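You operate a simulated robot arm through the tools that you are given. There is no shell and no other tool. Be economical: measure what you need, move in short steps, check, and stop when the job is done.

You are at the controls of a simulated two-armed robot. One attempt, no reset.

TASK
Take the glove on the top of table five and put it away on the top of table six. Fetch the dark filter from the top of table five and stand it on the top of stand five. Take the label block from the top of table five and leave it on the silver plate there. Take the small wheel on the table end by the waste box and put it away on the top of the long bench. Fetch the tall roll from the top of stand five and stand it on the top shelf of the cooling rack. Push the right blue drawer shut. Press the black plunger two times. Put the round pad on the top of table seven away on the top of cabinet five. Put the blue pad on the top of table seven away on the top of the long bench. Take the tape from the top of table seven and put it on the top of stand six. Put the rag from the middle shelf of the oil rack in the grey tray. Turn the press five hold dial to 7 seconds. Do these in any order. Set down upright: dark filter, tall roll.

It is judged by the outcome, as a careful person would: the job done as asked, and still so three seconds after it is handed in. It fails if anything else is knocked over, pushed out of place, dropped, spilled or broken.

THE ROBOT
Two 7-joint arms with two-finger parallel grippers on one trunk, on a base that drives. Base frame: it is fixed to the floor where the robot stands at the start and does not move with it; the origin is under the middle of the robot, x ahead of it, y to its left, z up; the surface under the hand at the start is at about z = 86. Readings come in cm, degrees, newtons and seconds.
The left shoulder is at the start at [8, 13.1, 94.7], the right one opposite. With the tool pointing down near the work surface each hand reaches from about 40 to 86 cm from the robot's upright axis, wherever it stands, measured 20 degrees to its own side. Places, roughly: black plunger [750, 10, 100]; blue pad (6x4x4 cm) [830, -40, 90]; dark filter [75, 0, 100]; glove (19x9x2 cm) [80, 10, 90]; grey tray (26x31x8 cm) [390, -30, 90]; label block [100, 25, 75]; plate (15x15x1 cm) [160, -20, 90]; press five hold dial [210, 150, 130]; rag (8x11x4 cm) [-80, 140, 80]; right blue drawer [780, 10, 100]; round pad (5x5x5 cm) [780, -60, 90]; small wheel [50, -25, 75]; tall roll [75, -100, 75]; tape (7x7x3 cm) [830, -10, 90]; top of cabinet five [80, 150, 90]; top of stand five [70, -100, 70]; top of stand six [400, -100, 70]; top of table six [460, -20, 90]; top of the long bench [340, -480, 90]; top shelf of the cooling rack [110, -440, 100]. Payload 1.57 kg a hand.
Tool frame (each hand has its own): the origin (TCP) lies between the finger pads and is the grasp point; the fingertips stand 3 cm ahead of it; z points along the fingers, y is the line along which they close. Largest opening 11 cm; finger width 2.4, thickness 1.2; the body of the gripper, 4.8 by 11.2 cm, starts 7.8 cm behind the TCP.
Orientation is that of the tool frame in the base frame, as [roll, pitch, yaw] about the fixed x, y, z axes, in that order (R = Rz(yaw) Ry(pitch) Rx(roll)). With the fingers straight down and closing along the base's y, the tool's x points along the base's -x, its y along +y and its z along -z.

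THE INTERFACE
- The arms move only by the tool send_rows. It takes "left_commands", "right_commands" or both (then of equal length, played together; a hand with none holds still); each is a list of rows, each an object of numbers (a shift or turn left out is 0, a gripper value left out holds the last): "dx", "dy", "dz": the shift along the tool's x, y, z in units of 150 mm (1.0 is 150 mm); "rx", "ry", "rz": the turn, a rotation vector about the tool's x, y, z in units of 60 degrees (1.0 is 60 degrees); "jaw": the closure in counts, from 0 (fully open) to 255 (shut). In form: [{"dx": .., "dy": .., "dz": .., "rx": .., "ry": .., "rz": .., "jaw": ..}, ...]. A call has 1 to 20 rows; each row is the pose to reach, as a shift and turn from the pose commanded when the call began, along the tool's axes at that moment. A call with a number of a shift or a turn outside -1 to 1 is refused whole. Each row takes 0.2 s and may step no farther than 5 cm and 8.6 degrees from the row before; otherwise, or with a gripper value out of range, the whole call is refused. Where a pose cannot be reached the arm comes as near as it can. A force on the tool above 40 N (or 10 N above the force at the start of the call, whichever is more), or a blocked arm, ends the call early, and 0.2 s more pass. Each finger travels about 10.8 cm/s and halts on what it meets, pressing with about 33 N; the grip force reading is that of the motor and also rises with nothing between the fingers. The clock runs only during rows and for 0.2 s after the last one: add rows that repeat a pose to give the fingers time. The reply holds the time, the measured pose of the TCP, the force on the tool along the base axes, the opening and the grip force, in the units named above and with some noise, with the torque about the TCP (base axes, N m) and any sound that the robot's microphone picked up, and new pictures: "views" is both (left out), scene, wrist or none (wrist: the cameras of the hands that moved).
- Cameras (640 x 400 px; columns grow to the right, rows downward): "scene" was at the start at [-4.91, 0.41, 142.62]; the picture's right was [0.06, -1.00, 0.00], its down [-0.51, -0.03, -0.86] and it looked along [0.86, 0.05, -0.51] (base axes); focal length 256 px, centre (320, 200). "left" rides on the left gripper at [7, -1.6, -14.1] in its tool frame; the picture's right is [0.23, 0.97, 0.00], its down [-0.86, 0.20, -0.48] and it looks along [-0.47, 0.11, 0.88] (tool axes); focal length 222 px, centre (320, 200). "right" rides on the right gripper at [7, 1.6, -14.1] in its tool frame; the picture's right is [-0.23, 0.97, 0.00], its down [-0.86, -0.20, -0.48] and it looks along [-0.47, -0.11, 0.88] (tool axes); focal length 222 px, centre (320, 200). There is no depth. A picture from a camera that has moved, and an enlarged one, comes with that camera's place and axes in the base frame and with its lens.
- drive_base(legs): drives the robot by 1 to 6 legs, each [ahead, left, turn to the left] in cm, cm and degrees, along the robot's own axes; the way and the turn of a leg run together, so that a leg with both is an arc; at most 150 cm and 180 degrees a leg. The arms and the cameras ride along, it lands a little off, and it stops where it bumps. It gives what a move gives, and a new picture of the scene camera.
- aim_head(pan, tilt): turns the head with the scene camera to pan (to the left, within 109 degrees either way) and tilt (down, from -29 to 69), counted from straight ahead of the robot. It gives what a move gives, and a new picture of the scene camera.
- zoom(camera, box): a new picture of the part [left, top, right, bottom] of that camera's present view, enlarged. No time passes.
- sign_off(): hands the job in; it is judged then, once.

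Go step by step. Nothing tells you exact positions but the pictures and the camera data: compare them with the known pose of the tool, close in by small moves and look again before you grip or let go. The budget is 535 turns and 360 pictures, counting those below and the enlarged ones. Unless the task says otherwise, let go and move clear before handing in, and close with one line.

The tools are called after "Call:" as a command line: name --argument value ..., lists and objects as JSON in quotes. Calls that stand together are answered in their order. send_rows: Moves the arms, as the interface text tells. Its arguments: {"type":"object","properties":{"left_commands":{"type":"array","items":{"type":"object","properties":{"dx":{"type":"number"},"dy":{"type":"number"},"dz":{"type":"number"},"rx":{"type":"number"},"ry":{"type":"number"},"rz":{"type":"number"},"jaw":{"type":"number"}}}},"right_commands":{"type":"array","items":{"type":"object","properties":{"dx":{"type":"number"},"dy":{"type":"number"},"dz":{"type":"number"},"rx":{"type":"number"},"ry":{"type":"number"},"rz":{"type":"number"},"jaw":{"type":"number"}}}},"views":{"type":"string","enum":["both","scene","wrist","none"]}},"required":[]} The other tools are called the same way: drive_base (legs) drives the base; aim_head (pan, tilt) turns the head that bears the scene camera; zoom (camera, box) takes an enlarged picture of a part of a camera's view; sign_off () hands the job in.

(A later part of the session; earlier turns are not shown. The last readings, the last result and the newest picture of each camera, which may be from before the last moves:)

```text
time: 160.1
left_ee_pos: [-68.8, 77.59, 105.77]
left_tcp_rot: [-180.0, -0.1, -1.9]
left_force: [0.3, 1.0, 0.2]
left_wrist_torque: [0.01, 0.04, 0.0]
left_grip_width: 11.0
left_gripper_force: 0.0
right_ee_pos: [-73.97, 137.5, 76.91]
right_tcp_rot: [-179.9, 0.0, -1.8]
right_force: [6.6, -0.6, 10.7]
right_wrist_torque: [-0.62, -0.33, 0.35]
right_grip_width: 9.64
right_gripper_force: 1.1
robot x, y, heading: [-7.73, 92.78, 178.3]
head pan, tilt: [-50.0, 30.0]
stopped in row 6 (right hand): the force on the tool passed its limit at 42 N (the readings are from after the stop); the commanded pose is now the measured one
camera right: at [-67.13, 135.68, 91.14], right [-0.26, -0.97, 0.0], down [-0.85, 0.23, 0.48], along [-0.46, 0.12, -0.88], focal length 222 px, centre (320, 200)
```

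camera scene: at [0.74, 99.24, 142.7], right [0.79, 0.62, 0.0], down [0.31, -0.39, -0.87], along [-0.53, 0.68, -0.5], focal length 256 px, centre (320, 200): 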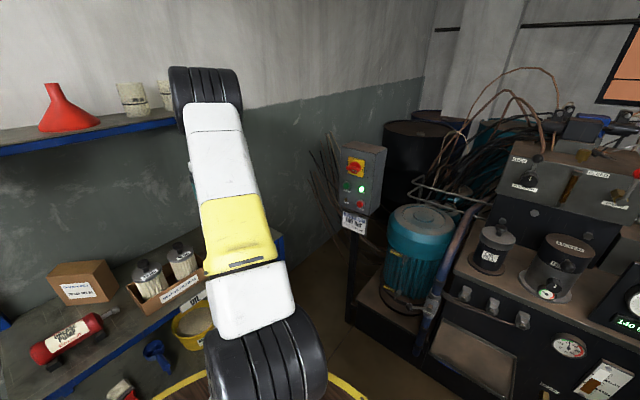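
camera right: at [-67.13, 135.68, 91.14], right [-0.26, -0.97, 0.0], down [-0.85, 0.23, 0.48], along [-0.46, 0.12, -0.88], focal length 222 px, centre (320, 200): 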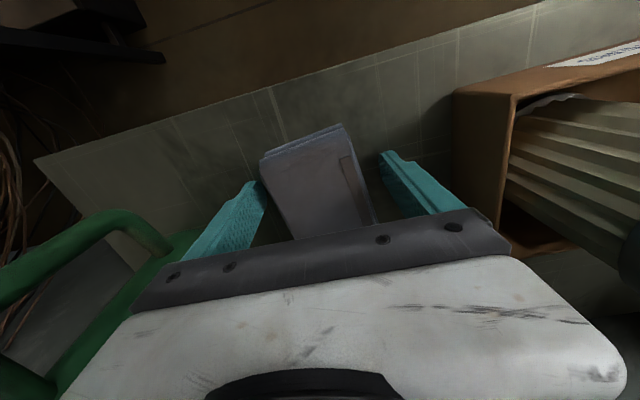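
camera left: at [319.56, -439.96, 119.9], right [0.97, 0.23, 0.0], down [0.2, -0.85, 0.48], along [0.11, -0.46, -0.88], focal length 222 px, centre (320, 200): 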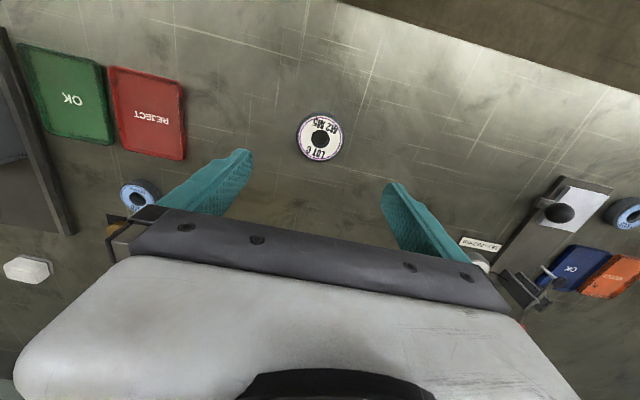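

Touched the shelf at tip height ≈73.9. I rise a touch and grip the rag.

Call:
send_rows --right_commands '[{"dz": -0.03}, {"dz": -0.03, "jaw": 255}, {"dz": -0.03, "jaw": 255}, {"dz": -0.03, "jaw": 255}, {"dz": -0.03, "jaw": 255}, {"dz": -0.2, "jaw": 255}, {"dz": -0.45, "jaw": 255}, {"dz": -0.7, "jaw": 255}, {"dz": -0.7, "jaw": 255}]' --views "wrist"

```text
time: 162.1
left_ee_pos: [-68.94, 77.76, 105.95]
left_tcp_rot: [179.9, -0.1, -1.8]
left_force: [0.7, -0.1, -0.2]
left_wrist_torque: [-0.05, 0.01, -0.01]
left_grip_width: 11.0
left_gripper_force: 0.1
right_ee_pos: [-74.19, 137.48, 87.46]
right_tcp_rot: [-179.9, -0.1, -1.8]
right_force: [0.3, -0.5, -1.3]
right_wrist_torque: [0.0, 0.0, 0.02]
right_grip_width: 7.25
right_gripper_force: 32.6
robot x, y, heading: [-7.43, 92.91, 178.2]
head pan, tilt: [-50.0, 30.0]
camera right: at [-67.29, 135.67, 101.6], right [-0.26, -0.97, 0.0], down [-0.85, 0.23, 0.48], along [-0.46, 0.12, -0.88], focal length 222 px, centre (320, 200)
```

right: 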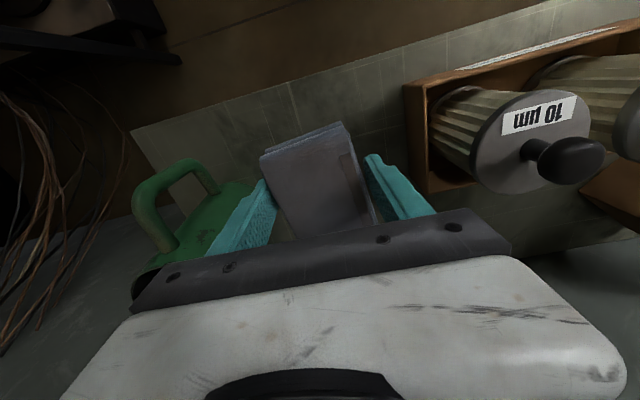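

Rag in hand. I lift both hands and then turn along table five's left side for the glove.

Call:
send_rows --right_commands '[{"dz": -0.3}, {"dz": -0.6}, {"dz": -0.9}, {"dz": -1.0}, {"dz": -1.0}]' --left_commands '[{"dz": -0.3}, {"dz": -0.6}, {"dz": -0.7}, {"dz": -0.7}, {"dz": -0.7}]' --views "none"

Call:
send_rows --right_commands '[{"dz": -0.3}, {"dz": -0.6}, {"dz": -0.85}, {"dz": -0.85, "dy": 0.3}, {"dz": -0.85, "dy": 0.6}, {"dz": -0.85, "dy": 0.9}, {"dz": -0.85, "dy": 0.9}]' --views "none"

Call:
drive_base --legs '[[-10, 0, 0], [0, 0, 91]]'

Call:
aim_head --pan 30 --tilt 30

```text
time: 163.3
left_ee_pos: [-68.89, 77.74, 116.25]
left_tcp_rot: [-180.0, 0.0, -2.0]
left_force: [-0.1, 0.0, -0.2]
left_wrist_torque: [-0.02, 0.01, 0.01]
left_grip_width: 11.0
left_gripper_force: 0.0
right_ee_pos: [-74.03, 137.55, 102.4]
right_tcp_rot: [-179.8, 0.1, -1.7]
right_force: [-0.4, -0.1, -0.6]
right_wrist_torque: [-0.03, 0.01, 0.0]
right_grip_width: 7.23
right_gripper_force: 33.2
robot x, y, heading: [-7.71, 92.83, 178.1]
head pan, tilt: [-50.0, 30.0]
```

```text
time: 164.9
left_ee_pos: [-68.96, 77.73, 116.22]
left_tcp_rot: [-179.9, 0.0, -2.0]
left_force: [0.2, 0.6, 0.6]
left_wrist_torque: [-0.03, -0.04, -0.05]
left_grip_width: 11.02
left_gripper_force: 0.0
right_ee_pos: [-74.59, 124.17, 115.22]
right_tcp_rot: [-179.9, 0.1, -2.0]
right_force: [1.0, 0.4, -0.6]
right_wrist_torque: [0.05, 0.01, 0.0]
right_grip_width: 7.2
right_gripper_force: 32.9
robot x, y, heading: [-7.38, 92.6, 178.3]
head pan, tilt: [-50.0, 30.0]
```

```text
time: 170.0
left_ee_pos: [20.19, 31.91, 116.15]
left_tcp_rot: [180.0, -0.1, 90.9]
left_force: [1.0, 0.0, 0.1]
left_wrist_torque: [0.0, 0.01, 0.02]
left_grip_width: 11.0
left_gripper_force: 0.1
right_ee_pos: [-25.99, 24.0, 115.12]
right_tcp_rot: [-180.0, 0.0, 90.9]
right_force: [0.3, -0.5, -0.1]
right_wrist_torque: [0.04, 0.02, 0.0]
right_grip_width: 7.11
right_gripper_force: 33.1
robot x, y, heading: [1.97, 92.19, -89.0]
head pan, tilt: [-50.0, 30.0]
camera scene: at [-4.81, 100.28, 142.7], right [-0.65, 0.76, 0.0], down [0.38, 0.33, -0.87], along [-0.65, -0.57, -0.5], focal length 256 px, centre (320, 200)
```

scene: 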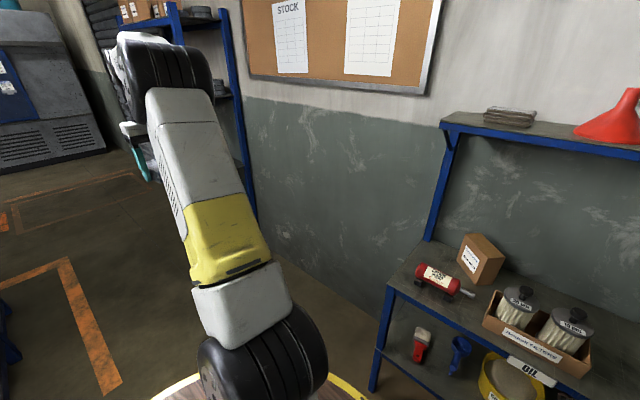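

```text
time: 171.5
left_ee_pos: [20.08, 31.99, 116.18]
left_tcp_rot: [-180.0, 0.0, 90.9]
left_force: [0.7, 1.2, -0.2]
left_wrist_torque: [0.0, -0.01, -0.03]
left_grip_width: 11.0
left_gripper_force: 0.1
right_ee_pos: [-26.21, 24.04, 115.17]
right_tcp_rot: [-179.9, 0.1, 90.9]
right_force: [-0.8, 0.7, -0.2]
right_wrist_torque: [0.03, -0.02, 0.01]
right_grip_width: 7.04
right_gripper_force: 33.1
robot x, y, heading: [2.59, 91.83, -88.9]
head pan, tilt: [30.0, 30.0]
camera scene: at [6.67, 98.44, 142.7], right [-0.86, -0.51, 0.0], down [-0.26, 0.43, -0.87], along [0.44, -0.74, -0.5], focal length 256 px, centre (320, 200)
```

scene: 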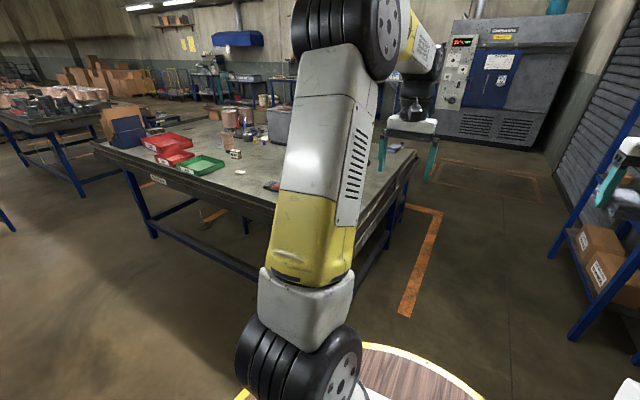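

Corridor is clear. I drive left along the table to reach the glove.

Call:
drive_base --legs '[[0, 75, -1], [10, 0, 0]]'

Call:
aim_head --pan 0 --tilt 38

Call:
zoom --camera "left" --box '[0, 0, 640, 400]'

```text
time: 176.4
left_ee_pos: [94.46, 22.05, 116.18]
left_tcp_rot: [180.0, 0.0, 90.2]
left_force: [-0.1, 0.8, -0.2]
left_wrist_torque: [0.0, -0.01, 0.01]
left_grip_width: 11.01
left_gripper_force: 0.0
right_ee_pos: [48.18, 14.72, 115.25]
right_tcp_rot: [-179.9, 0.0, 90.2]
right_force: [0.0, -0.3, -1.0]
right_wrist_torque: [0.0, 0.0, 0.02]
right_grip_width: 7.02
right_gripper_force: 32.6
robot x, y, heading: [76.91, 82.8, -89.7]
head pan, tilt: [30.0, 30.0]
camera scene: at [81.84, 88.77, 142.7], right [-0.86, -0.5, 0.0], down [-0.25, 0.43, -0.87], along [0.44, -0.75, -0.5], focal length 256 px, centre (320, 200)
```

scene: 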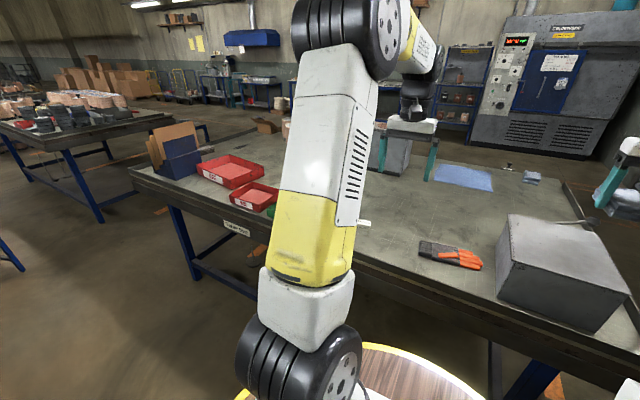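

```text
time: 177.3
left_ee_pos: [94.42, 22.04, 116.3]
left_tcp_rot: [180.0, 0.0, 90.3]
left_force: [0.3, -0.7, -0.1]
left_wrist_torque: [0.02, 0.01, 0.02]
left_grip_width: 10.99
left_gripper_force: 0.1
right_ee_pos: [48.12, 14.73, 115.3]
right_tcp_rot: [-179.9, 0.1, 90.2]
right_force: [0.5, 0.3, 0.4]
right_wrist_torque: [0.02, -0.03, 0.03]
right_grip_width: 6.99
right_gripper_force: 33.3
robot x, y, heading: [77.54, 82.84, -90.0]
head pan, tilt: [0.0, 38.0]
camera scene: at [77.33, 87.93, 141.47], right [-1.0, 0.0, 0.0], down [0.0, 0.62, -0.79], along [0.0, -0.79, -0.62], focal length 256 px, centre (320, 200)
```

scene: 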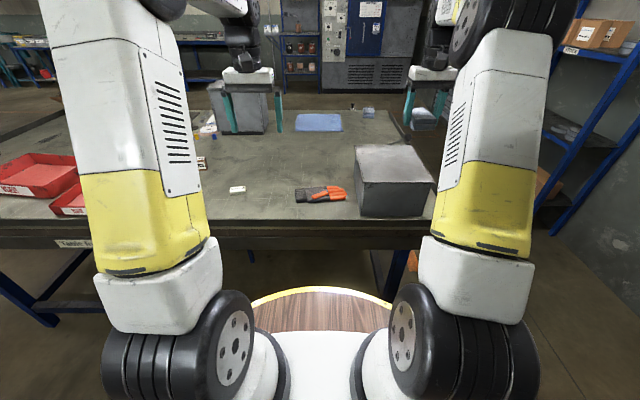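

```text
1.00 times, centred on (320, 200) of left (not enlarged: the box is as wide or as high as the picture)
camera zoom: at [92.86, 29.04, 130.24], right [0.97, 0.23, 0.0], down [0.2, -0.85, 0.48], along [0.11, -0.46, -0.88], focal length 222 px, centre (320, 200)
```

zoom: 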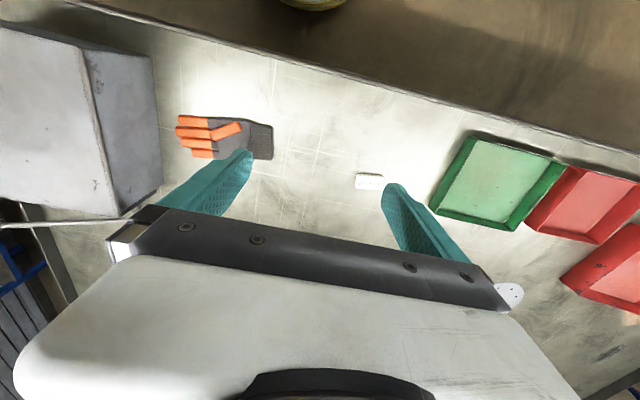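

I zoom in on the small white item and the wooden block to identify the label block.

Call:
zoom --camera "scene" --box '[180, 90, 360, 220]'

Call:
zoom --camera "left" --box '[330, 150, 410, 210]'

```text
3.08 times, centred on (270, 155) of scene
camera zoom: at [77.33, 87.93, 141.47], right [-1.0, 0.0, 0.0], down [0.0, 0.62, -0.79], along [0.0, -0.79, -0.62], focal length 787 px, centre (474, 338)
```

zoom: 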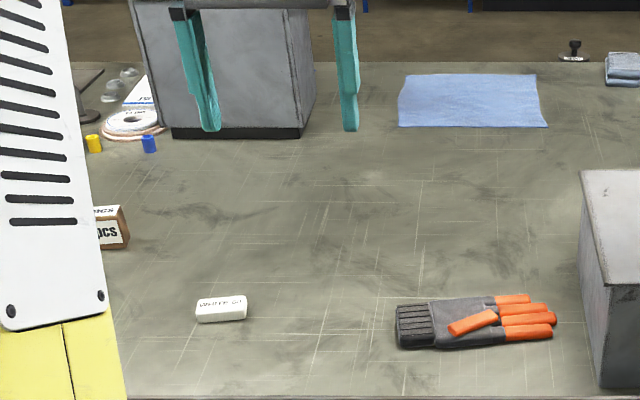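

```text
6.67 times, centred on (370, 180) of left
camera zoom: at [92.86, 29.04, 130.24], right [0.97, 0.23, 0.0], down [0.2, -0.85, 0.48], along [0.11, -0.46, -0.88], focal length 1481 px, centre (-13, 333)
```

zoom: 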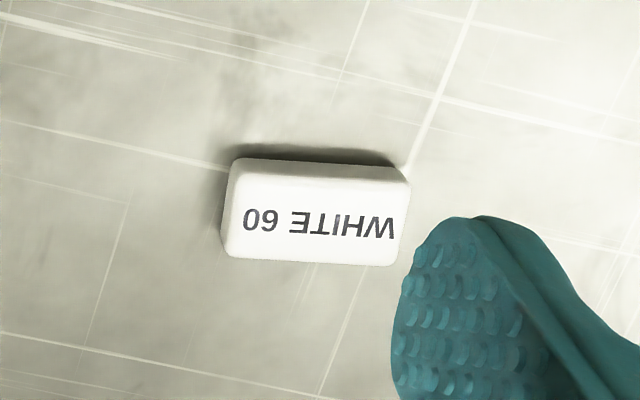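

The white "WHITE 60" block at about (107.6, 13) matches the label block's rough place. I move the left hand over it.

Call:
send_rows --left_commands '[{"dx": -0.15, "dy": 0.25, "rz": -0.08}, {"dx": -0.3, "dy": 0.5, "rz": -0.16}, {"dx": -0.45, "dy": 0.75, "rz": -0.16}, {"dx": -0.58, "dy": 0.88, "rz": -0.16}, {"dx": -0.58, "dy": 0.88, "dz": 0.3, "rz": -0.16}, {"dx": -0.58, "dy": 0.88, "dz": 0.6, "rz": -0.16}, {"dx": -0.58, "dy": 0.88, "dz": 0.9, "rz": -0.16}, {"dx": -0.58, "dy": 0.88, "dz": 0.9, "rz": -0.16}]' --views "wrist"

```text
time: 179.1
left_ee_pos: [107.64, 13.3, 102.78]
left_tcp_rot: [-180.0, -0.1, 99.7]
left_force: [0.7, 0.1, -0.8]
left_wrist_torque: [-0.02, -0.03, 0.04]
left_grip_width: 11.0
left_gripper_force: 0.1
right_ee_pos: [48.13, 14.66, 115.25]
right_tcp_rot: [-179.8, 0.1, 90.2]
right_force: [-0.1, -0.5, 0.4]
right_wrist_torque: [0.0, -0.02, 0.02]
right_grip_width: 6.94
right_gripper_force: 32.8
robot x, y, heading: [77.39, 82.88, -89.8]
head pan, tilt: [0.0, 38.0]
camera left: at [105.0, 19.91, 116.84], right [0.92, 0.39, 0.0], down [0.34, -0.81, 0.48], along [0.19, -0.44, -0.88], focal length 222 px, centre (320, 200)
```

left: 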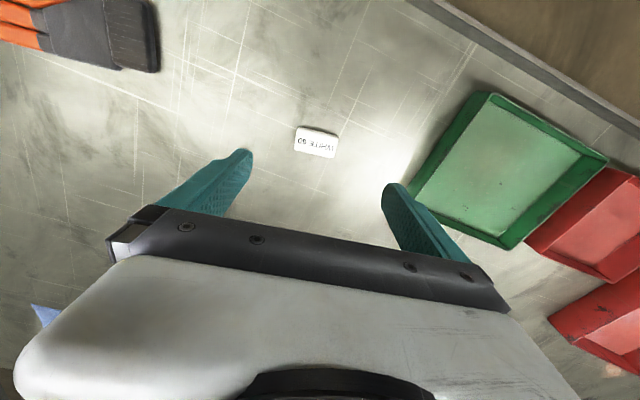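

Centred on the block. I go down and grip.

Call:
send_rows --left_commands '[{"dz": 0.3}, {"dz": 0.6}, {"dz": 0.8}, {"dz": 0.875}, {"dz": 0.875, "jaw": 255}, {"dz": 0.875, "jaw": 255}, {"dz": 0.875, "jaw": 255}, {"dz": 0.875, "jaw": 255}]' --views "wrist"

```text
time: 180.9
left_ee_pos: [107.68, 13.33, 89.78]
left_tcp_rot: [-180.0, -0.1, 99.8]
left_force: [0.2, 0.9, 0.2]
left_wrist_torque: [0.0, 0.01, 0.0]
left_grip_width: 5.5
left_gripper_force: 33.1
right_ee_pos: [48.14, 14.71, 115.21]
right_tcp_rot: [-179.9, 0.1, 90.2]
right_force: [-0.2, -0.1, -0.2]
right_wrist_torque: [0.02, -0.04, 0.01]
right_grip_width: 6.96
right_gripper_force: 33.0
robot x, y, heading: [77.05, 82.7, -89.8]
head pan, tilt: [0.0, 38.0]
camera left: at [104.91, 19.93, 103.75], right [0.92, 0.39, 0.0], down [0.34, -0.81, 0.48], along [0.19, -0.44, -0.88], focal length 222 px, centre (320, 200)
```

left: 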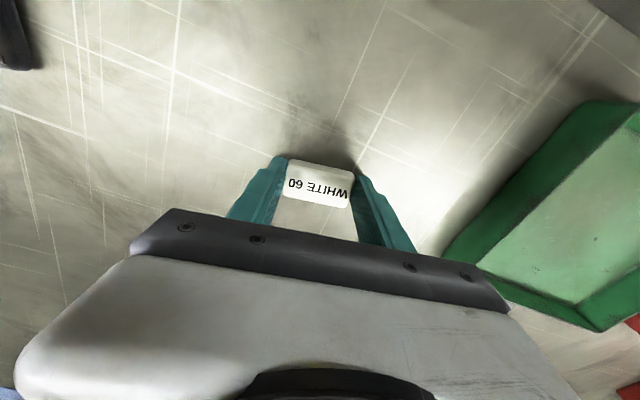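

Block gripped (5.5 cm). I lift it and drive along to face the silver plate.

Call:
send_rows --left_commands '[{"dz": -0.3}, {"dz": -0.6}, {"dz": -0.9}, {"dz": -1.0}, {"dz": -1.0}]' --views "none"

Call:
send_rows --left_commands '[{"dz": -0.3, "rz": 0.08}, {"dz": -0.6, "rz": 0.16}, {"dz": -0.6, "dy": -0.3, "rz": 0.16}, {"dz": -0.6, "dy": -0.6, "rz": 0.16}, {"dz": -0.6, "dy": -0.7, "rz": 0.16}]' --views "none"

Call:
drive_base --legs '[[0, 60, 0]]'

Call:
zoom --camera "left" --box '[0, 0, 640, 400]'

```text
time: 182.1
left_ee_pos: [107.44, 13.45, 104.45]
left_tcp_rot: [179.9, 0.0, 99.8]
left_force: [-0.4, 0.4, -0.4]
left_wrist_torque: [0.0, -0.01, 0.0]
left_grip_width: 5.48
left_gripper_force: 33.5
right_ee_pos: [48.17, 14.8, 115.26]
right_tcp_rot: [-179.9, 0.2, 90.2]
right_force: [-0.1, 0.5, 0.1]
right_wrist_torque: [0.04, 0.01, 0.03]
right_grip_width: 6.93
right_gripper_force: 33.2
robot x, y, heading: [77.12, 82.71, -89.8]
head pan, tilt: [0.0, 38.0]
```

```text
time: 183.3
left_ee_pos: [97.41, 11.61, 113.72]
left_tcp_rot: [180.0, -0.1, 90.2]
left_force: [-1.4, 0.4, -1.1]
left_wrist_torque: [0.01, 0.0, -0.01]
left_grip_width: 5.49
left_gripper_force: 32.6
right_ee_pos: [48.22, 14.76, 115.25]
right_tcp_rot: [-179.9, 0.1, 90.3]
right_force: [-0.4, -0.2, -0.7]
right_wrist_torque: [0.04, -0.02, 0.03]
right_grip_width: 6.92
right_gripper_force: 33.8
robot x, y, heading: [77.41, 82.72, -89.7]
head pan, tilt: [0.0, 38.0]
```

```text
time: 186.7
left_ee_pos: [157.12, 12.13, 113.67]
left_tcp_rot: [180.0, 0.0, 90.5]
left_force: [0.1, -0.1, -0.4]
left_wrist_torque: [0.0, -0.01, 0.01]
left_grip_width: 5.46
left_gripper_force: 32.3
right_ee_pos: [107.82, 14.87, 115.29]
right_tcp_rot: [-179.9, 0.1, 90.6]
right_force: [-0.9, 0.4, 0.1]
right_wrist_torque: [-0.01, 0.0, 0.01]
right_grip_width: 6.87
right_gripper_force: 33.0
robot x, y, heading: [136.61, 83.27, -89.1]
head pan, tilt: [0.0, 38.0]
camera scene: at [136.52, 88.31, 141.47], right [-1.0, -0.01, 0.0], down [-0.01, 0.62, -0.79], along [0.01, -0.79, -0.62], focal length 256 px, centre (320, 200)
```

scene: 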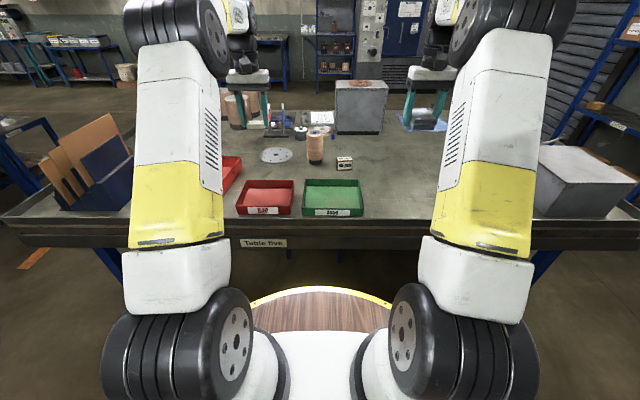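

```text
1.00 times, centred on (320, 200) of left (not enlarged: the box is as wide or as high as the picture)
camera zoom: at [155.42, 19.09, 127.76], right [0.97, 0.24, 0.0], down [0.21, -0.85, 0.48], along [0.11, -0.46, -0.88], focal length 222 px, centre (320, 200)
```

zoom: 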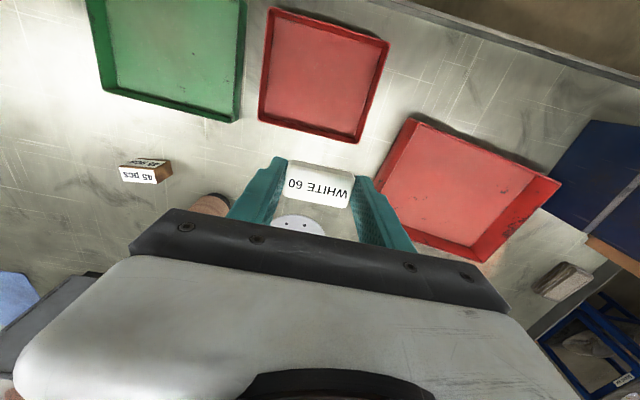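

Plate centre is about (157.5, -14). I drive 14 cm closer and reach toward it.

Call:
drive_base --legs '[[14, 0, 0]]'

Call:
send_rows --left_commands '[{"dx": -0.2}, {"dx": -0.4}, {"dx": -0.6, "dz": 0.2}, {"dx": -0.65, "dz": 0.5}, {"dx": -0.65, "dz": 0.8}, {"dx": -0.65, "dz": 0.9}, {"dx": -0.65, "dz": 0.9}]' --views "both"

```text
time: 188.0
left_ee_pos: [156.73, -1.84, 113.69]
left_tcp_rot: [180.0, 0.0, 90.3]
left_force: [0.4, 0.8, -0.1]
left_wrist_torque: [-0.02, -0.03, 0.0]
left_grip_width: 5.47
left_gripper_force: 33.0
right_ee_pos: [107.58, 1.09, 115.21]
right_tcp_rot: [-179.9, 0.1, 90.3]
right_force: [-0.3, 0.1, 0.3]
right_wrist_torque: [-0.02, -0.01, 0.01]
right_grip_width: 6.89
right_gripper_force: 32.9
robot x, y, heading: [136.65, 69.5, -89.9]
head pan, tilt: [0.0, 38.0]
camera scene: at [136.65, 74.42, 141.46], right [-1.0, 0.0, 0.0], down [0.0, 0.62, -0.79], along [0.0, -0.79, -0.62], focal length 256 px, centre (320, 200)
```

scene: 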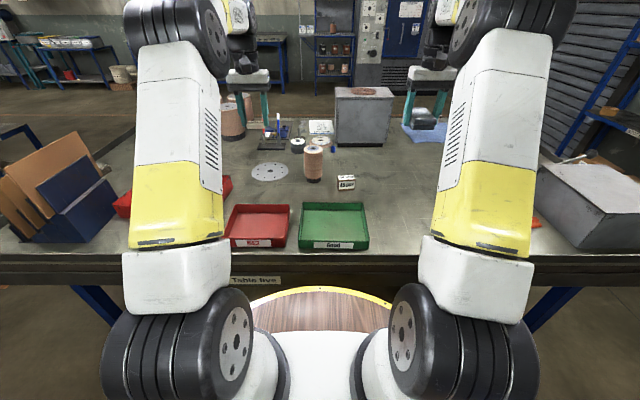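

```text
time: 189.6
left_ee_pos: [156.8, -11.43, 100.11]
left_tcp_rot: [-180.0, 0.0, 90.1]
left_force: [-0.3, 0.0, -0.2]
left_wrist_torque: [-0.01, 0.01, -0.02]
left_grip_width: 5.5
left_gripper_force: 33.6
left hand out of reach, approached as far as the arm can: row 2, 3, 4, 5
right_ee_pos: [107.53, 1.11, 115.25]
right_tcp_rot: [-179.9, 0.0, 90.3]
right_force: [0.1, -0.7, 0.0]
right_wrist_torque: [0.04, 0.03, 0.01]
right_grip_width: 6.9
right_gripper_force: 32.5
robot x, y, heading: [136.62, 69.74, -89.8]
head pan, tilt: [0.0, 38.0]
camera scene: at [136.65, 74.4, 141.47], right [-1.0, 0.0, 0.0], down [0.0, 0.62, -0.79], along [0.0, -0.79, -0.62], focal length 256 px, centre (320, 200)
camera left: at [155.29, -4.48, 114.25], right [0.97, 0.23, 0.0], down [0.2, -0.85, 0.48], along [0.11, -0.47, -0.88], focal length 222 px, centre (320, 200)
```

scene: 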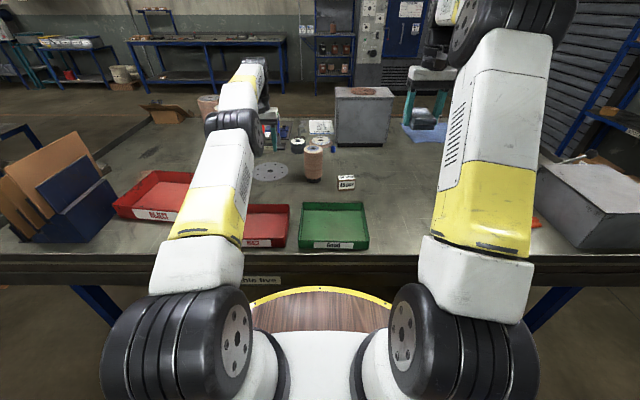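
left: 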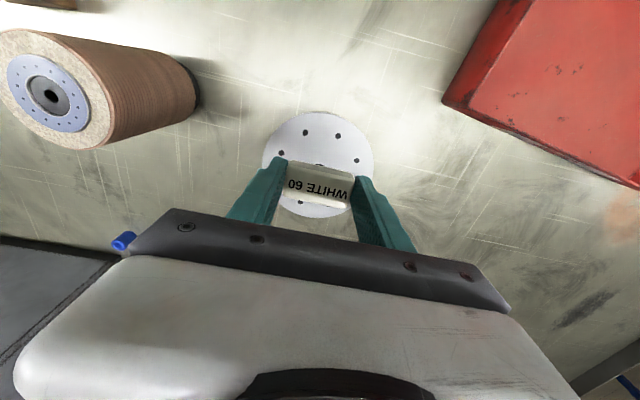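

Block is over the plate. I lower it to contact.

Call:
send_rows --left_commands '[{"dx": -0.04, "dy": 0.02, "dz": 0.2}, {"dx": -0.1, "dy": 0.03, "dz": 0.4}, {"dx": -0.13, "dy": 0.03, "dz": 0.53}, {"dx": -0.13, "dy": 0.03, "dz": 0.56}, {"dx": -0.13, "dy": 0.03, "dz": 0.56}]' --views "wrist"

Call:
send_rows --left_commands '[{"dz": 0.02}, {"dz": 0.04}, {"dz": 0.04}]' --views "none"

```text
time: 190.8
left_ee_pos: [157.08, -12.63, 91.58]
left_tcp_rot: [-180.0, 0.0, 90.3]
left_force: [-0.2, -0.9, -1.0]
left_wrist_torque: [0.01, -0.01, 0.0]
left_grip_width: 5.46
left_gripper_force: 33.4
left hand out of reach, approached as far as the arm can: row 2, 3, 4, 5
right_ee_pos: [107.5, 1.13, 115.21]
right_tcp_rot: [-179.9, 0.1, 90.3]
right_force: [-0.8, -0.6, -0.1]
right_wrist_torque: [0.04, 0.0, -0.04]
right_grip_width: 6.89
right_gripper_force: 33.2
robot x, y, heading: [136.37, 69.19, -89.9]
head pan, tilt: [0.0, 38.0]
camera left: at [155.51, -5.57, 105.68], right [0.97, 0.23, 0.0], down [0.2, -0.85, 0.48], along [0.11, -0.46, -0.88], focal length 222 px, centre (320, 200)
```

left: 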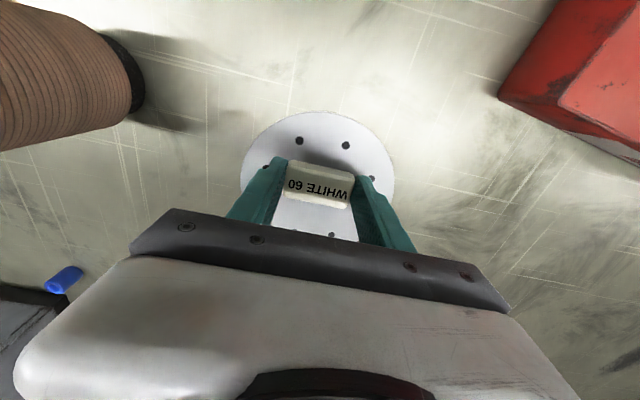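

```text
time: 191.6
left_ee_pos: [157.16, -12.57, 90.95]
left_tcp_rot: [-180.0, -0.2, 90.3]
left_force: [0.3, -0.2, 0.0]
left_wrist_torque: [0.03, 0.0, -0.01]
left_grip_width: 5.48
left_gripper_force: 33.3
right_ee_pos: [107.46, 1.06, 115.16]
right_tcp_rot: [-179.9, 0.1, 90.3]
right_force: [0.4, 0.3, -1.0]
right_wrist_torque: [0.02, 0.01, 0.02]
right_grip_width: 6.89
right_gripper_force: 33.1
robot x, y, heading: [136.71, 69.21, -89.8]
head pan, tilt: [0.0, 38.0]
```

Call:
send_rows --left_commands '[{"dz": 0.015}, {"dz": 0.03}, {"dz": 0.03}]' --views "none"

```text
time: 192.4
left_ee_pos: [157.25, -12.56, 90.66]
left_tcp_rot: [180.0, -0.1, 90.3]
left_force: [0.1, -0.2, -0.4]
left_wrist_torque: [-0.03, 0.03, 0.02]
left_grip_width: 5.44
left_gripper_force: 32.8
right_ee_pos: [107.61, 1.15, 115.13]
right_tcp_rot: [-179.9, 0.0, 90.2]
right_force: [0.1, 0.0, -0.5]
right_wrist_torque: [0.03, 0.03, -0.01]
right_grip_width: 6.91
right_gripper_force: 32.6
robot x, y, heading: [136.78, 68.98, -89.4]
head pan, tilt: [0.0, 38.0]
```

Call:
send_rows --left_commands '[{"dz": 0.02}, {"dz": 0.035}, {"dz": 0.035}]' --views "none"

```text
time: 193.2
left_ee_pos: [157.12, -12.68, 90.07]
left_tcp_rot: [179.9, 0.0, 90.2]
left_force: [1.2, 0.7, 0.3]
left_wrist_torque: [-0.04, 0.01, -0.01]
left_grip_width: 5.46
left_gripper_force: 32.6
right_ee_pos: [107.59, 1.16, 115.19]
right_tcp_rot: [-179.9, 0.2, 90.3]
right_force: [0.1, -0.2, -0.5]
right_wrist_torque: [-0.01, 0.01, 0.02]
right_grip_width: 6.88
right_gripper_force: 32.8
robot x, y, heading: [136.66, 68.93, -89.8]
head pan, tilt: [0.0, 38.0]
```

Call:
send_rows --left_commands '[{"dz": 0.02}, {"dz": 0.02}]' --views "wrist"

```text
time: 193.8
left_ee_pos: [157.15, -12.54, 89.99]
left_tcp_rot: [-179.9, 0.0, 90.2]
left_force: [0.0, 0.4, 5.3]
left_wrist_torque: [-0.02, -0.01, -0.01]
left_grip_width: 5.49
left_gripper_force: 33.2
right_ee_pos: [107.53, 1.16, 115.23]
right_tcp_rot: [-179.8, 0.1, 90.3]
right_force: [0.0, -0.1, -1.0]
right_wrist_torque: [-0.01, -0.01, 0.02]
right_grip_width: 6.9
right_gripper_force: 33.4
robot x, y, heading: [136.75, 69.23, -89.6]
head pan, tilt: [0.0, 38.0]
camera left: at [155.55, -5.62, 103.98], right [0.97, 0.23, 0.0], down [0.2, -0.85, 0.48], along [0.11, -0.47, -0.88], focal length 222 px, centre (320, 200)
```

left: 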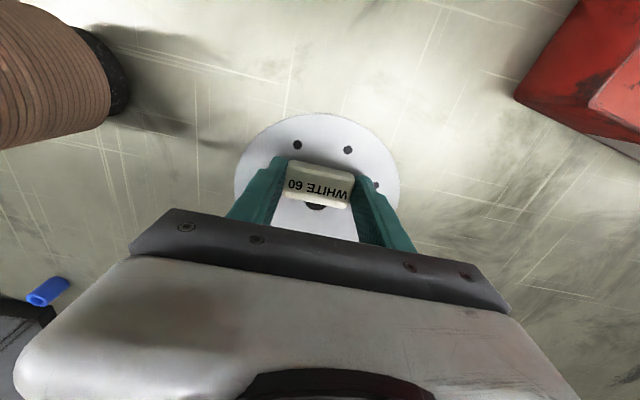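

Contact on the plate. Release and rise.

Call:
send_rows --left_commands '[{"jaw": 0}, {"jaw": 0}, {"jaw": 0}, {"dz": -0.2}, {"dz": -0.5}, {"dz": -0.8, "dx": 0.1}, {"dz": -1.0, "dx": 0.25}, {"dz": -1.0, "dx": 0.25}]' --views "wrist"

```text
time: 195.6
left_ee_pos: [157.27, -8.84, 104.69]
left_tcp_rot: [180.0, -0.2, 90.1]
left_force: [-0.4, 0.3, 0.9]
left_wrist_torque: [0.0, 0.05, -0.03]
left_grip_width: 10.98
left_gripper_force: 0.0
left hand out of reach, approached as far as the arm can: row 5
right_ee_pos: [107.6, 1.26, 115.18]
right_tcp_rot: [-179.9, 0.0, 90.3]
right_force: [-0.5, -0.5, -0.1]
right_wrist_torque: [0.01, 0.0, -0.03]
right_grip_width: 6.87
right_gripper_force: 32.6
robot x, y, heading: [136.76, 69.36, -89.7]
head pan, tilt: [0.0, 38.0]
camera left: at [155.58, -1.88, 118.81], right [0.97, 0.23, 0.0], down [0.2, -0.85, 0.48], along [0.11, -0.46, -0.88], focal length 222 px, centre (320, 200)
```

left: 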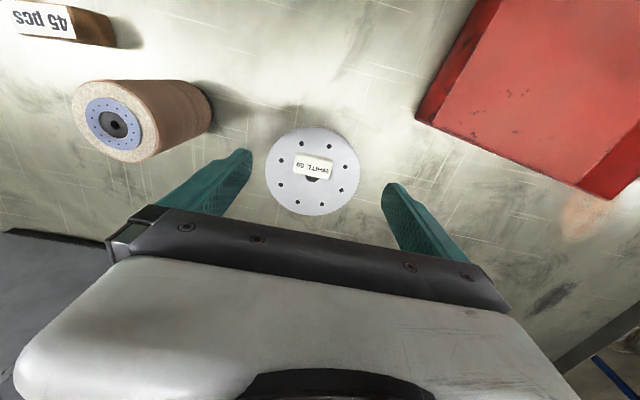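

Label block sits on the plate. I retract both hands and look at the press side for the hold dial.

Call:
send_rows --left_commands '[{"dx": 0.2, "dz": -0.2}, {"dx": 0.45, "dz": -0.4}, {"dx": 0.7, "dz": -0.6}, {"dx": 0.95, "dz": -0.8}, {"dx": 1.0, "dz": -0.8}]' --right_commands '[{"dx": 0.2}, {"dx": 0.45}, {"dx": 0.7}, {"dx": 0.95}, {"dx": 1.0}]' --views "none"

Call:
send_rows --left_commands '[{"dx": 0.3}, {"dx": 0.6}, {"dx": 0.9}, {"dx": 0.9}]' --right_commands '[{"dx": 0.2}, {"dx": 0.3}, {"dx": 0.3}, {"dx": 0.3}]' --views "none"

Call:
aim_head --pan 109 --tilt 10

```text
time: 196.8
left_ee_pos: [157.05, 6.31, 116.91]
left_tcp_rot: [-180.0, 0.1, 90.3]
left_force: [0.0, 0.4, 0.3]
left_wrist_torque: [0.01, -0.01, -0.02]
left_grip_width: 10.99
left_gripper_force: 0.0
right_ee_pos: [107.63, 16.13, 115.18]
right_tcp_rot: [-179.9, 0.0, 90.2]
right_force: [-0.4, -0.4, -0.4]
right_wrist_torque: [-0.01, -0.02, 0.0]
right_grip_width: 6.89
right_gripper_force: 33.2
robot x, y, heading: [136.26, 69.13, -89.4]
head pan, tilt: [0.0, 38.0]
```

```text
time: 197.8
left_ee_pos: [157.05, 19.76, 116.81]
left_tcp_rot: [-180.0, 0.0, 90.2]
left_force: [-0.1, -0.3, 0.4]
left_wrist_torque: [0.04, 0.0, -0.02]
left_grip_width: 11.0
left_gripper_force: 0.0
right_ee_pos: [107.62, 20.71, 115.09]
right_tcp_rot: [-179.8, 0.1, 90.3]
right_force: [0.7, 0.1, -0.5]
right_wrist_torque: [0.0, -0.01, -0.03]
right_grip_width: 6.87
right_gripper_force: 33.2
robot x, y, heading: [136.79, 69.1, -89.5]
head pan, tilt: [0.0, 38.0]
```

```text
time: 199.7
left_ee_pos: [157.0, 19.58, 116.86]
left_tcp_rot: [180.0, 0.0, 90.2]
left_force: [-0.1, -0.4, 0.0]
left_wrist_torque: [0.01, -0.01, -0.01]
left_grip_width: 10.99
left_gripper_force: 0.0
right_ee_pos: [107.78, 20.72, 115.04]
right_tcp_rot: [-179.9, 0.1, 90.3]
right_force: [0.1, 0.1, -0.2]
right_wrist_torque: [0.01, 0.02, 0.0]
right_grip_width: 6.88
right_gripper_force: 32.6
robot x, y, heading: [136.46, 69.22, -89.9]
head pan, tilt: [108.9, 10.0]
camera scene: at [145.4, 86.09, 145.94], right [0.33, -0.94, 0.0], down [-0.16, -0.06, -0.98], along [0.93, 0.32, -0.17], focal length 256 px, centre (320, 200)
```

scene: 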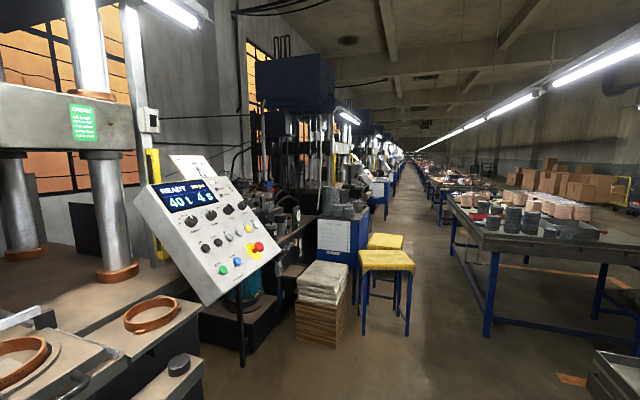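

I see press five's panel ("READY 40 t 4 s"). I zoom in.

Call:
zoom --camera "scene" --box '[120, 145, 300, 315]'

```text
2.35 times, centred on (210, 230) of scene
camera zoom: at [145.4, 86.09, 145.94], right [0.33, -0.94, 0.0], down [-0.16, -0.06, -0.98], along [0.93, 0.32, -0.17], focal length 602 px, centre (579, 129)
```

zoom: 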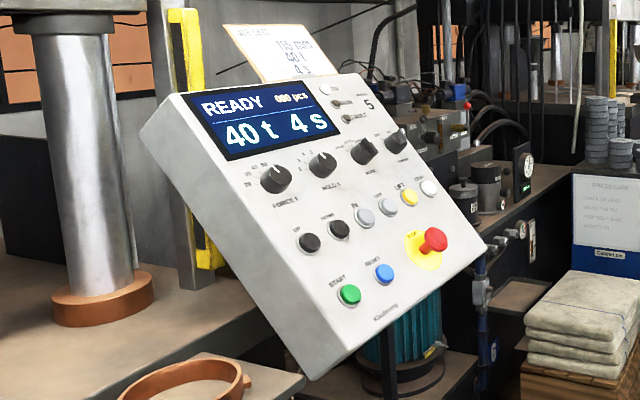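

The HOLD dial is the second knob. I turn the robot left to face the panel diagonally.

Call:
drive_base --legs '[[0, 0, 135]]'

Call:
aim_head --pan 0 --tilt 15

```text
time: 205.6
left_ee_pos: [157.74, 118.38, 116.92]
left_tcp_rot: [-180.0, 0.0, -135.4]
left_force: [0.4, -0.4, -0.2]
left_wrist_torque: [0.01, -0.04, -0.03]
left_grip_width: 11.0
left_gripper_force: 0.1
right_ee_pos: [191.48, 82.4, 115.15]
right_tcp_rot: [-180.0, 0.1, -135.3]
right_force: [0.0, 0.4, -0.4]
right_wrist_torque: [-0.02, 0.0, 0.01]
right_grip_width: 6.87
right_gripper_force: 33.0
robot x, y, heading: [136.3, 69.27, 44.8]
head pan, tilt: [108.9, 10.0]
camera scene: at [118.42, 63.39, 145.94], right [0.45, 0.9, 0.0], down [0.16, -0.08, -0.98], along [-0.88, 0.44, -0.17], focal length 256 px, centre (320, 200)
```

scene: 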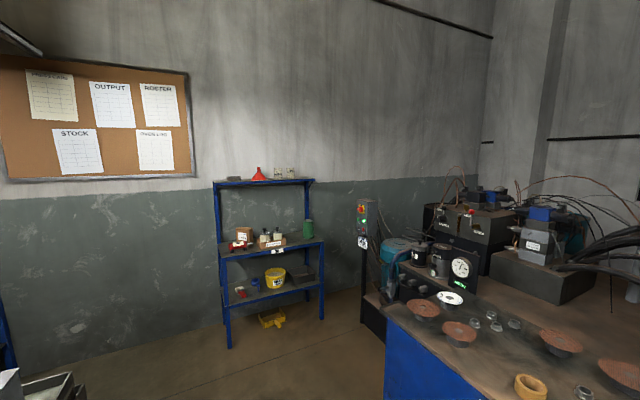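

```text
time: 207.5
left_ee_pos: [157.73, 118.43, 117.06]
left_tcp_rot: [179.9, -0.1, -135.3]
left_force: [-0.2, 0.3, 0.6]
left_wrist_torque: [0.0, -0.02, 0.0]
left_grip_width: 11.01
left_gripper_force: 0.0
right_ee_pos: [191.5, 82.52, 115.1]
right_tcp_rot: [-179.9, 0.1, -135.4]
right_force: [0.2, 0.3, -0.5]
right_wrist_torque: [0.0, 0.01, 0.03]
right_grip_width: 6.89
right_gripper_force: 32.6
robot x, y, heading: [136.46, 69.23, 44.8]
head pan, tilt: [0.0, 15.0]
camera scene: at [133.38, 65.82, 145.12], right [0.7, -0.71, 0.0], down [-0.18, -0.18, -0.97], along [0.69, 0.68, -0.26], focal length 256 px, centre (320, 200)
```

scene: 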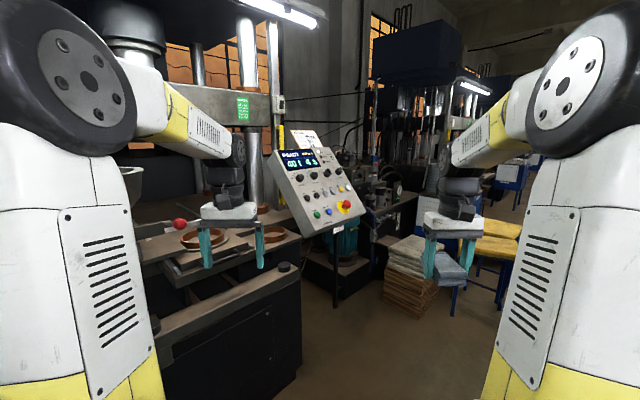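

HOLD knob triangulates to about (208.4, 144, 127.5) with the panel facing -y and tilted up roughly 21°. I turn to face it and slide over so the left hand is in front.

Call:
drive_base --legs '[[0, 0, 45], [0, -88, 0]]'

Call:
aim_head --pan 12 --tilt 15

```text
time: 214.1
left_ee_pos: [202.52, 118.89, 116.95]
left_tcp_rot: [-180.0, -0.2, -89.9]
left_force: [-0.2, -0.6, 1.0]
left_wrist_torque: [-0.02, 0.0, -0.01]
left_grip_width: 11.01
left_gripper_force: 0.1
right_ee_pos: [252.0, 117.65, 115.06]
right_tcp_rot: [-179.8, 0.1, -89.8]
right_force: [-0.1, 0.6, -0.2]
right_wrist_torque: [-0.01, 0.0, -0.01]
right_grip_width: 6.89
right_gripper_force: 33.2
robot x, y, heading: [222.57, 69.1, 90.0]
head pan, tilt: [0.0, 15.0]
camera scene: at [222.97, 64.55, 145.12], right [1.0, 0.0, 0.0], down [0.0, -0.26, -0.97], along [0.0, 0.97, -0.26], focal length 256 px, centre (320, 200)
```

scene: 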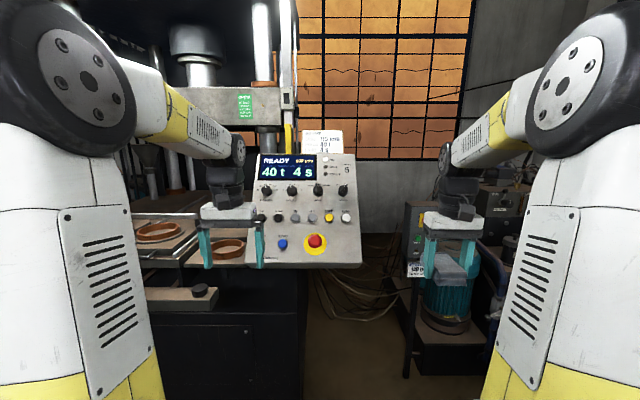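

```text
time: 214.9
left_ee_pos: [202.59, 118.84, 116.96]
left_tcp_rot: [-179.9, -0.1, -90.0]
left_force: [0.0, 0.4, 0.3]
left_wrist_torque: [-0.01, 0.04, 0.03]
left_grip_width: 11.03
left_gripper_force: 0.1
right_ee_pos: [251.89, 117.71, 115.03]
right_tcp_rot: [-179.9, 0.1, -89.7]
right_force: [-0.4, 1.0, 0.0]
right_wrist_torque: [-0.01, 0.01, 0.02]
right_grip_width: 6.9
right_gripper_force: 32.7
robot x, y, heading: [222.63, 69.47, 90.0]
head pan, tilt: [12.0, 15.0]
camera scene: at [221.04, 64.35, 145.12], right [0.98, 0.21, 0.0], down [0.05, -0.25, -0.97], along [-0.2, 0.94, -0.26], focal length 256 px, centre (320, 200)
```

scene: 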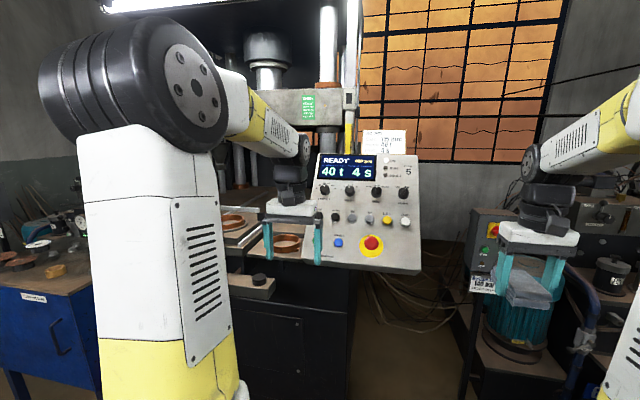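

Refined: HOLD knob at about (213.6, 148.7, 126.2), panel tilted ~42° back. I tilt the left hand 48° forward and raise it in front of the knob.

Call:
send_rows --left_commands '[{"ry": -0.14, "dz": -0.13, "dy": -0.12}, {"ry": -0.28, "dz": -0.26, "dy": -0.24}, {"ry": -0.42, "dz": -0.39, "dy": -0.36}, {"ry": -0.56, "dz": -0.52, "dy": -0.48}, {"ry": -0.7, "dz": -0.65, "dy": -0.6}, {"ry": -0.8, "dz": -0.8, "dy": -0.73}, {"ry": -0.8, "dz": -1.0, "dy": -0.73}, {"ry": -0.8, "dz": -1.0, "dy": -0.73}]' --views "both"

```text
time: 216.7
left_ee_pos: [213.8, 119.02, 131.83]
left_tcp_rot: [-180.0, 48.0, -89.8]
left_force: [-0.7, 0.2, 0.2]
left_wrist_torque: [-0.02, -0.01, -0.01]
left_grip_width: 11.0
left_gripper_force: 0.2
right_ee_pos: [251.98, 117.8, 115.05]
right_tcp_rot: [-179.9, 0.1, -89.8]
right_force: [-0.1, 0.7, -0.9]
right_wrist_torque: [0.01, -0.01, 0.0]
right_grip_width: 6.89
right_gripper_force: 32.9
robot x, y, heading: [222.77, 69.28, 90.3]
head pan, tilt: [12.0, 15.0]
camera scene: at [221.04, 64.34, 145.12], right [0.98, 0.21, 0.0], down [0.05, -0.25, -0.97], along [-0.2, 0.94, -0.26], focal length 256 px, centre (320, 200)
camera left: at [215.48, 103.75, 136.02], right [-0.97, -0.15, -0.17], down [-0.2, 0.22, 0.96], along [-0.11, 0.96, -0.24], focal length 222 px, centre (320, 200)
```

scene: 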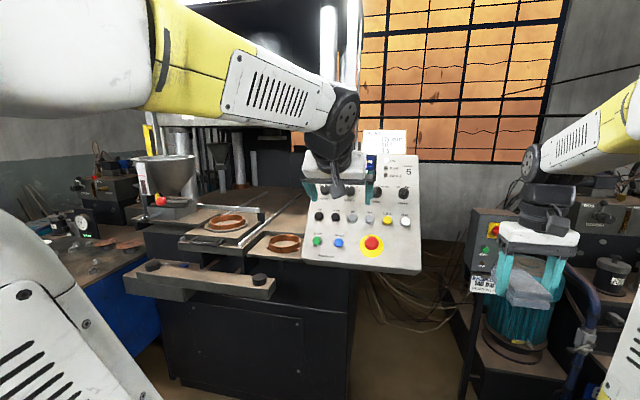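
left: 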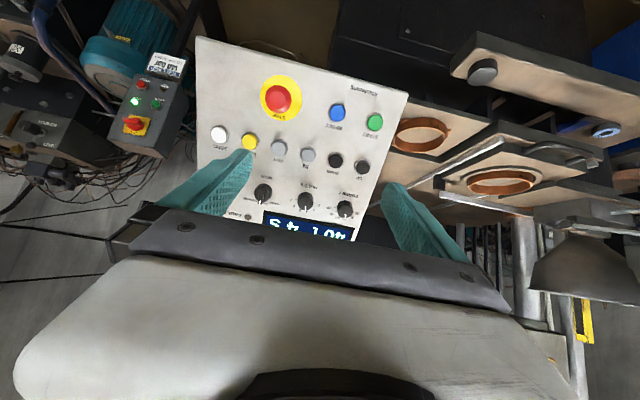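

Knob confirmed at (213.4, 148.7, 125.9). I move the hand forward to stand off along the panel normal.

Call:
send_rows --left_commands '[{"dz": 0.2, "dx": -0.18, "dy": 0.02, "jaw": 60}, {"dz": 0.4, "dx": -0.36, "dy": 0.02, "jaw": 116}, {"dz": 0.6, "dx": -0.54, "dy": 0.02}, {"dz": 0.8, "dx": -0.72, "dy": 0.02}, {"dz": 0.99, "dx": -0.89, "dy": 0.02}, {"dz": 0.99, "dx": -0.89, "dy": 0.02}]' --views "wrist"

```text
time: 218.1
left_ee_pos: [213.28, 138.85, 131.73]
left_tcp_rot: [-180.0, 47.9, -89.8]
left_force: [-0.1, 0.6, -0.1]
left_wrist_torque: [0.0, 0.0, 0.04]
left_grip_width: 6.01
left_gripper_force: 0.0
right_ee_pos: [251.99, 117.78, 115.14]
right_tcp_rot: [-179.9, 0.1, -89.8]
right_force: [0.0, 0.2, -0.1]
right_wrist_torque: [0.0, -0.01, 0.01]
right_grip_width: 6.9
right_gripper_force: 32.7
robot x, y, heading: [223.13, 69.0, 90.2]
head pan, tilt: [12.0, 15.0]
camera left: at [214.95, 123.7, 135.94], right [-0.97, -0.15, -0.17], down [-0.2, 0.22, 0.96], along [-0.11, 0.96, -0.24], focal length 222 px, centre (320, 200)
```

left: 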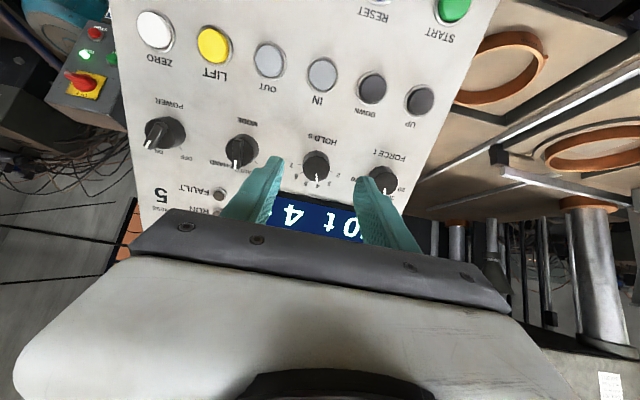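

I zoom in on the HOLD dial's scale.

Call:
zoom --camera "left" --box '[260, 120, 380, 210]'

```text
4.44 times, centred on (320, 165) of left
camera zoom: at [214.95, 123.7, 135.94], right [-0.97, -0.15, -0.17], down [-0.2, 0.22, 0.96], along [-0.11, 0.96, -0.24], focal length 987 px, centre (320, 356)
```

zoom: 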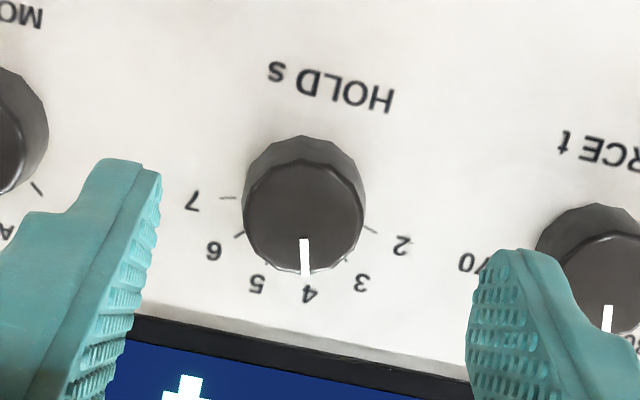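

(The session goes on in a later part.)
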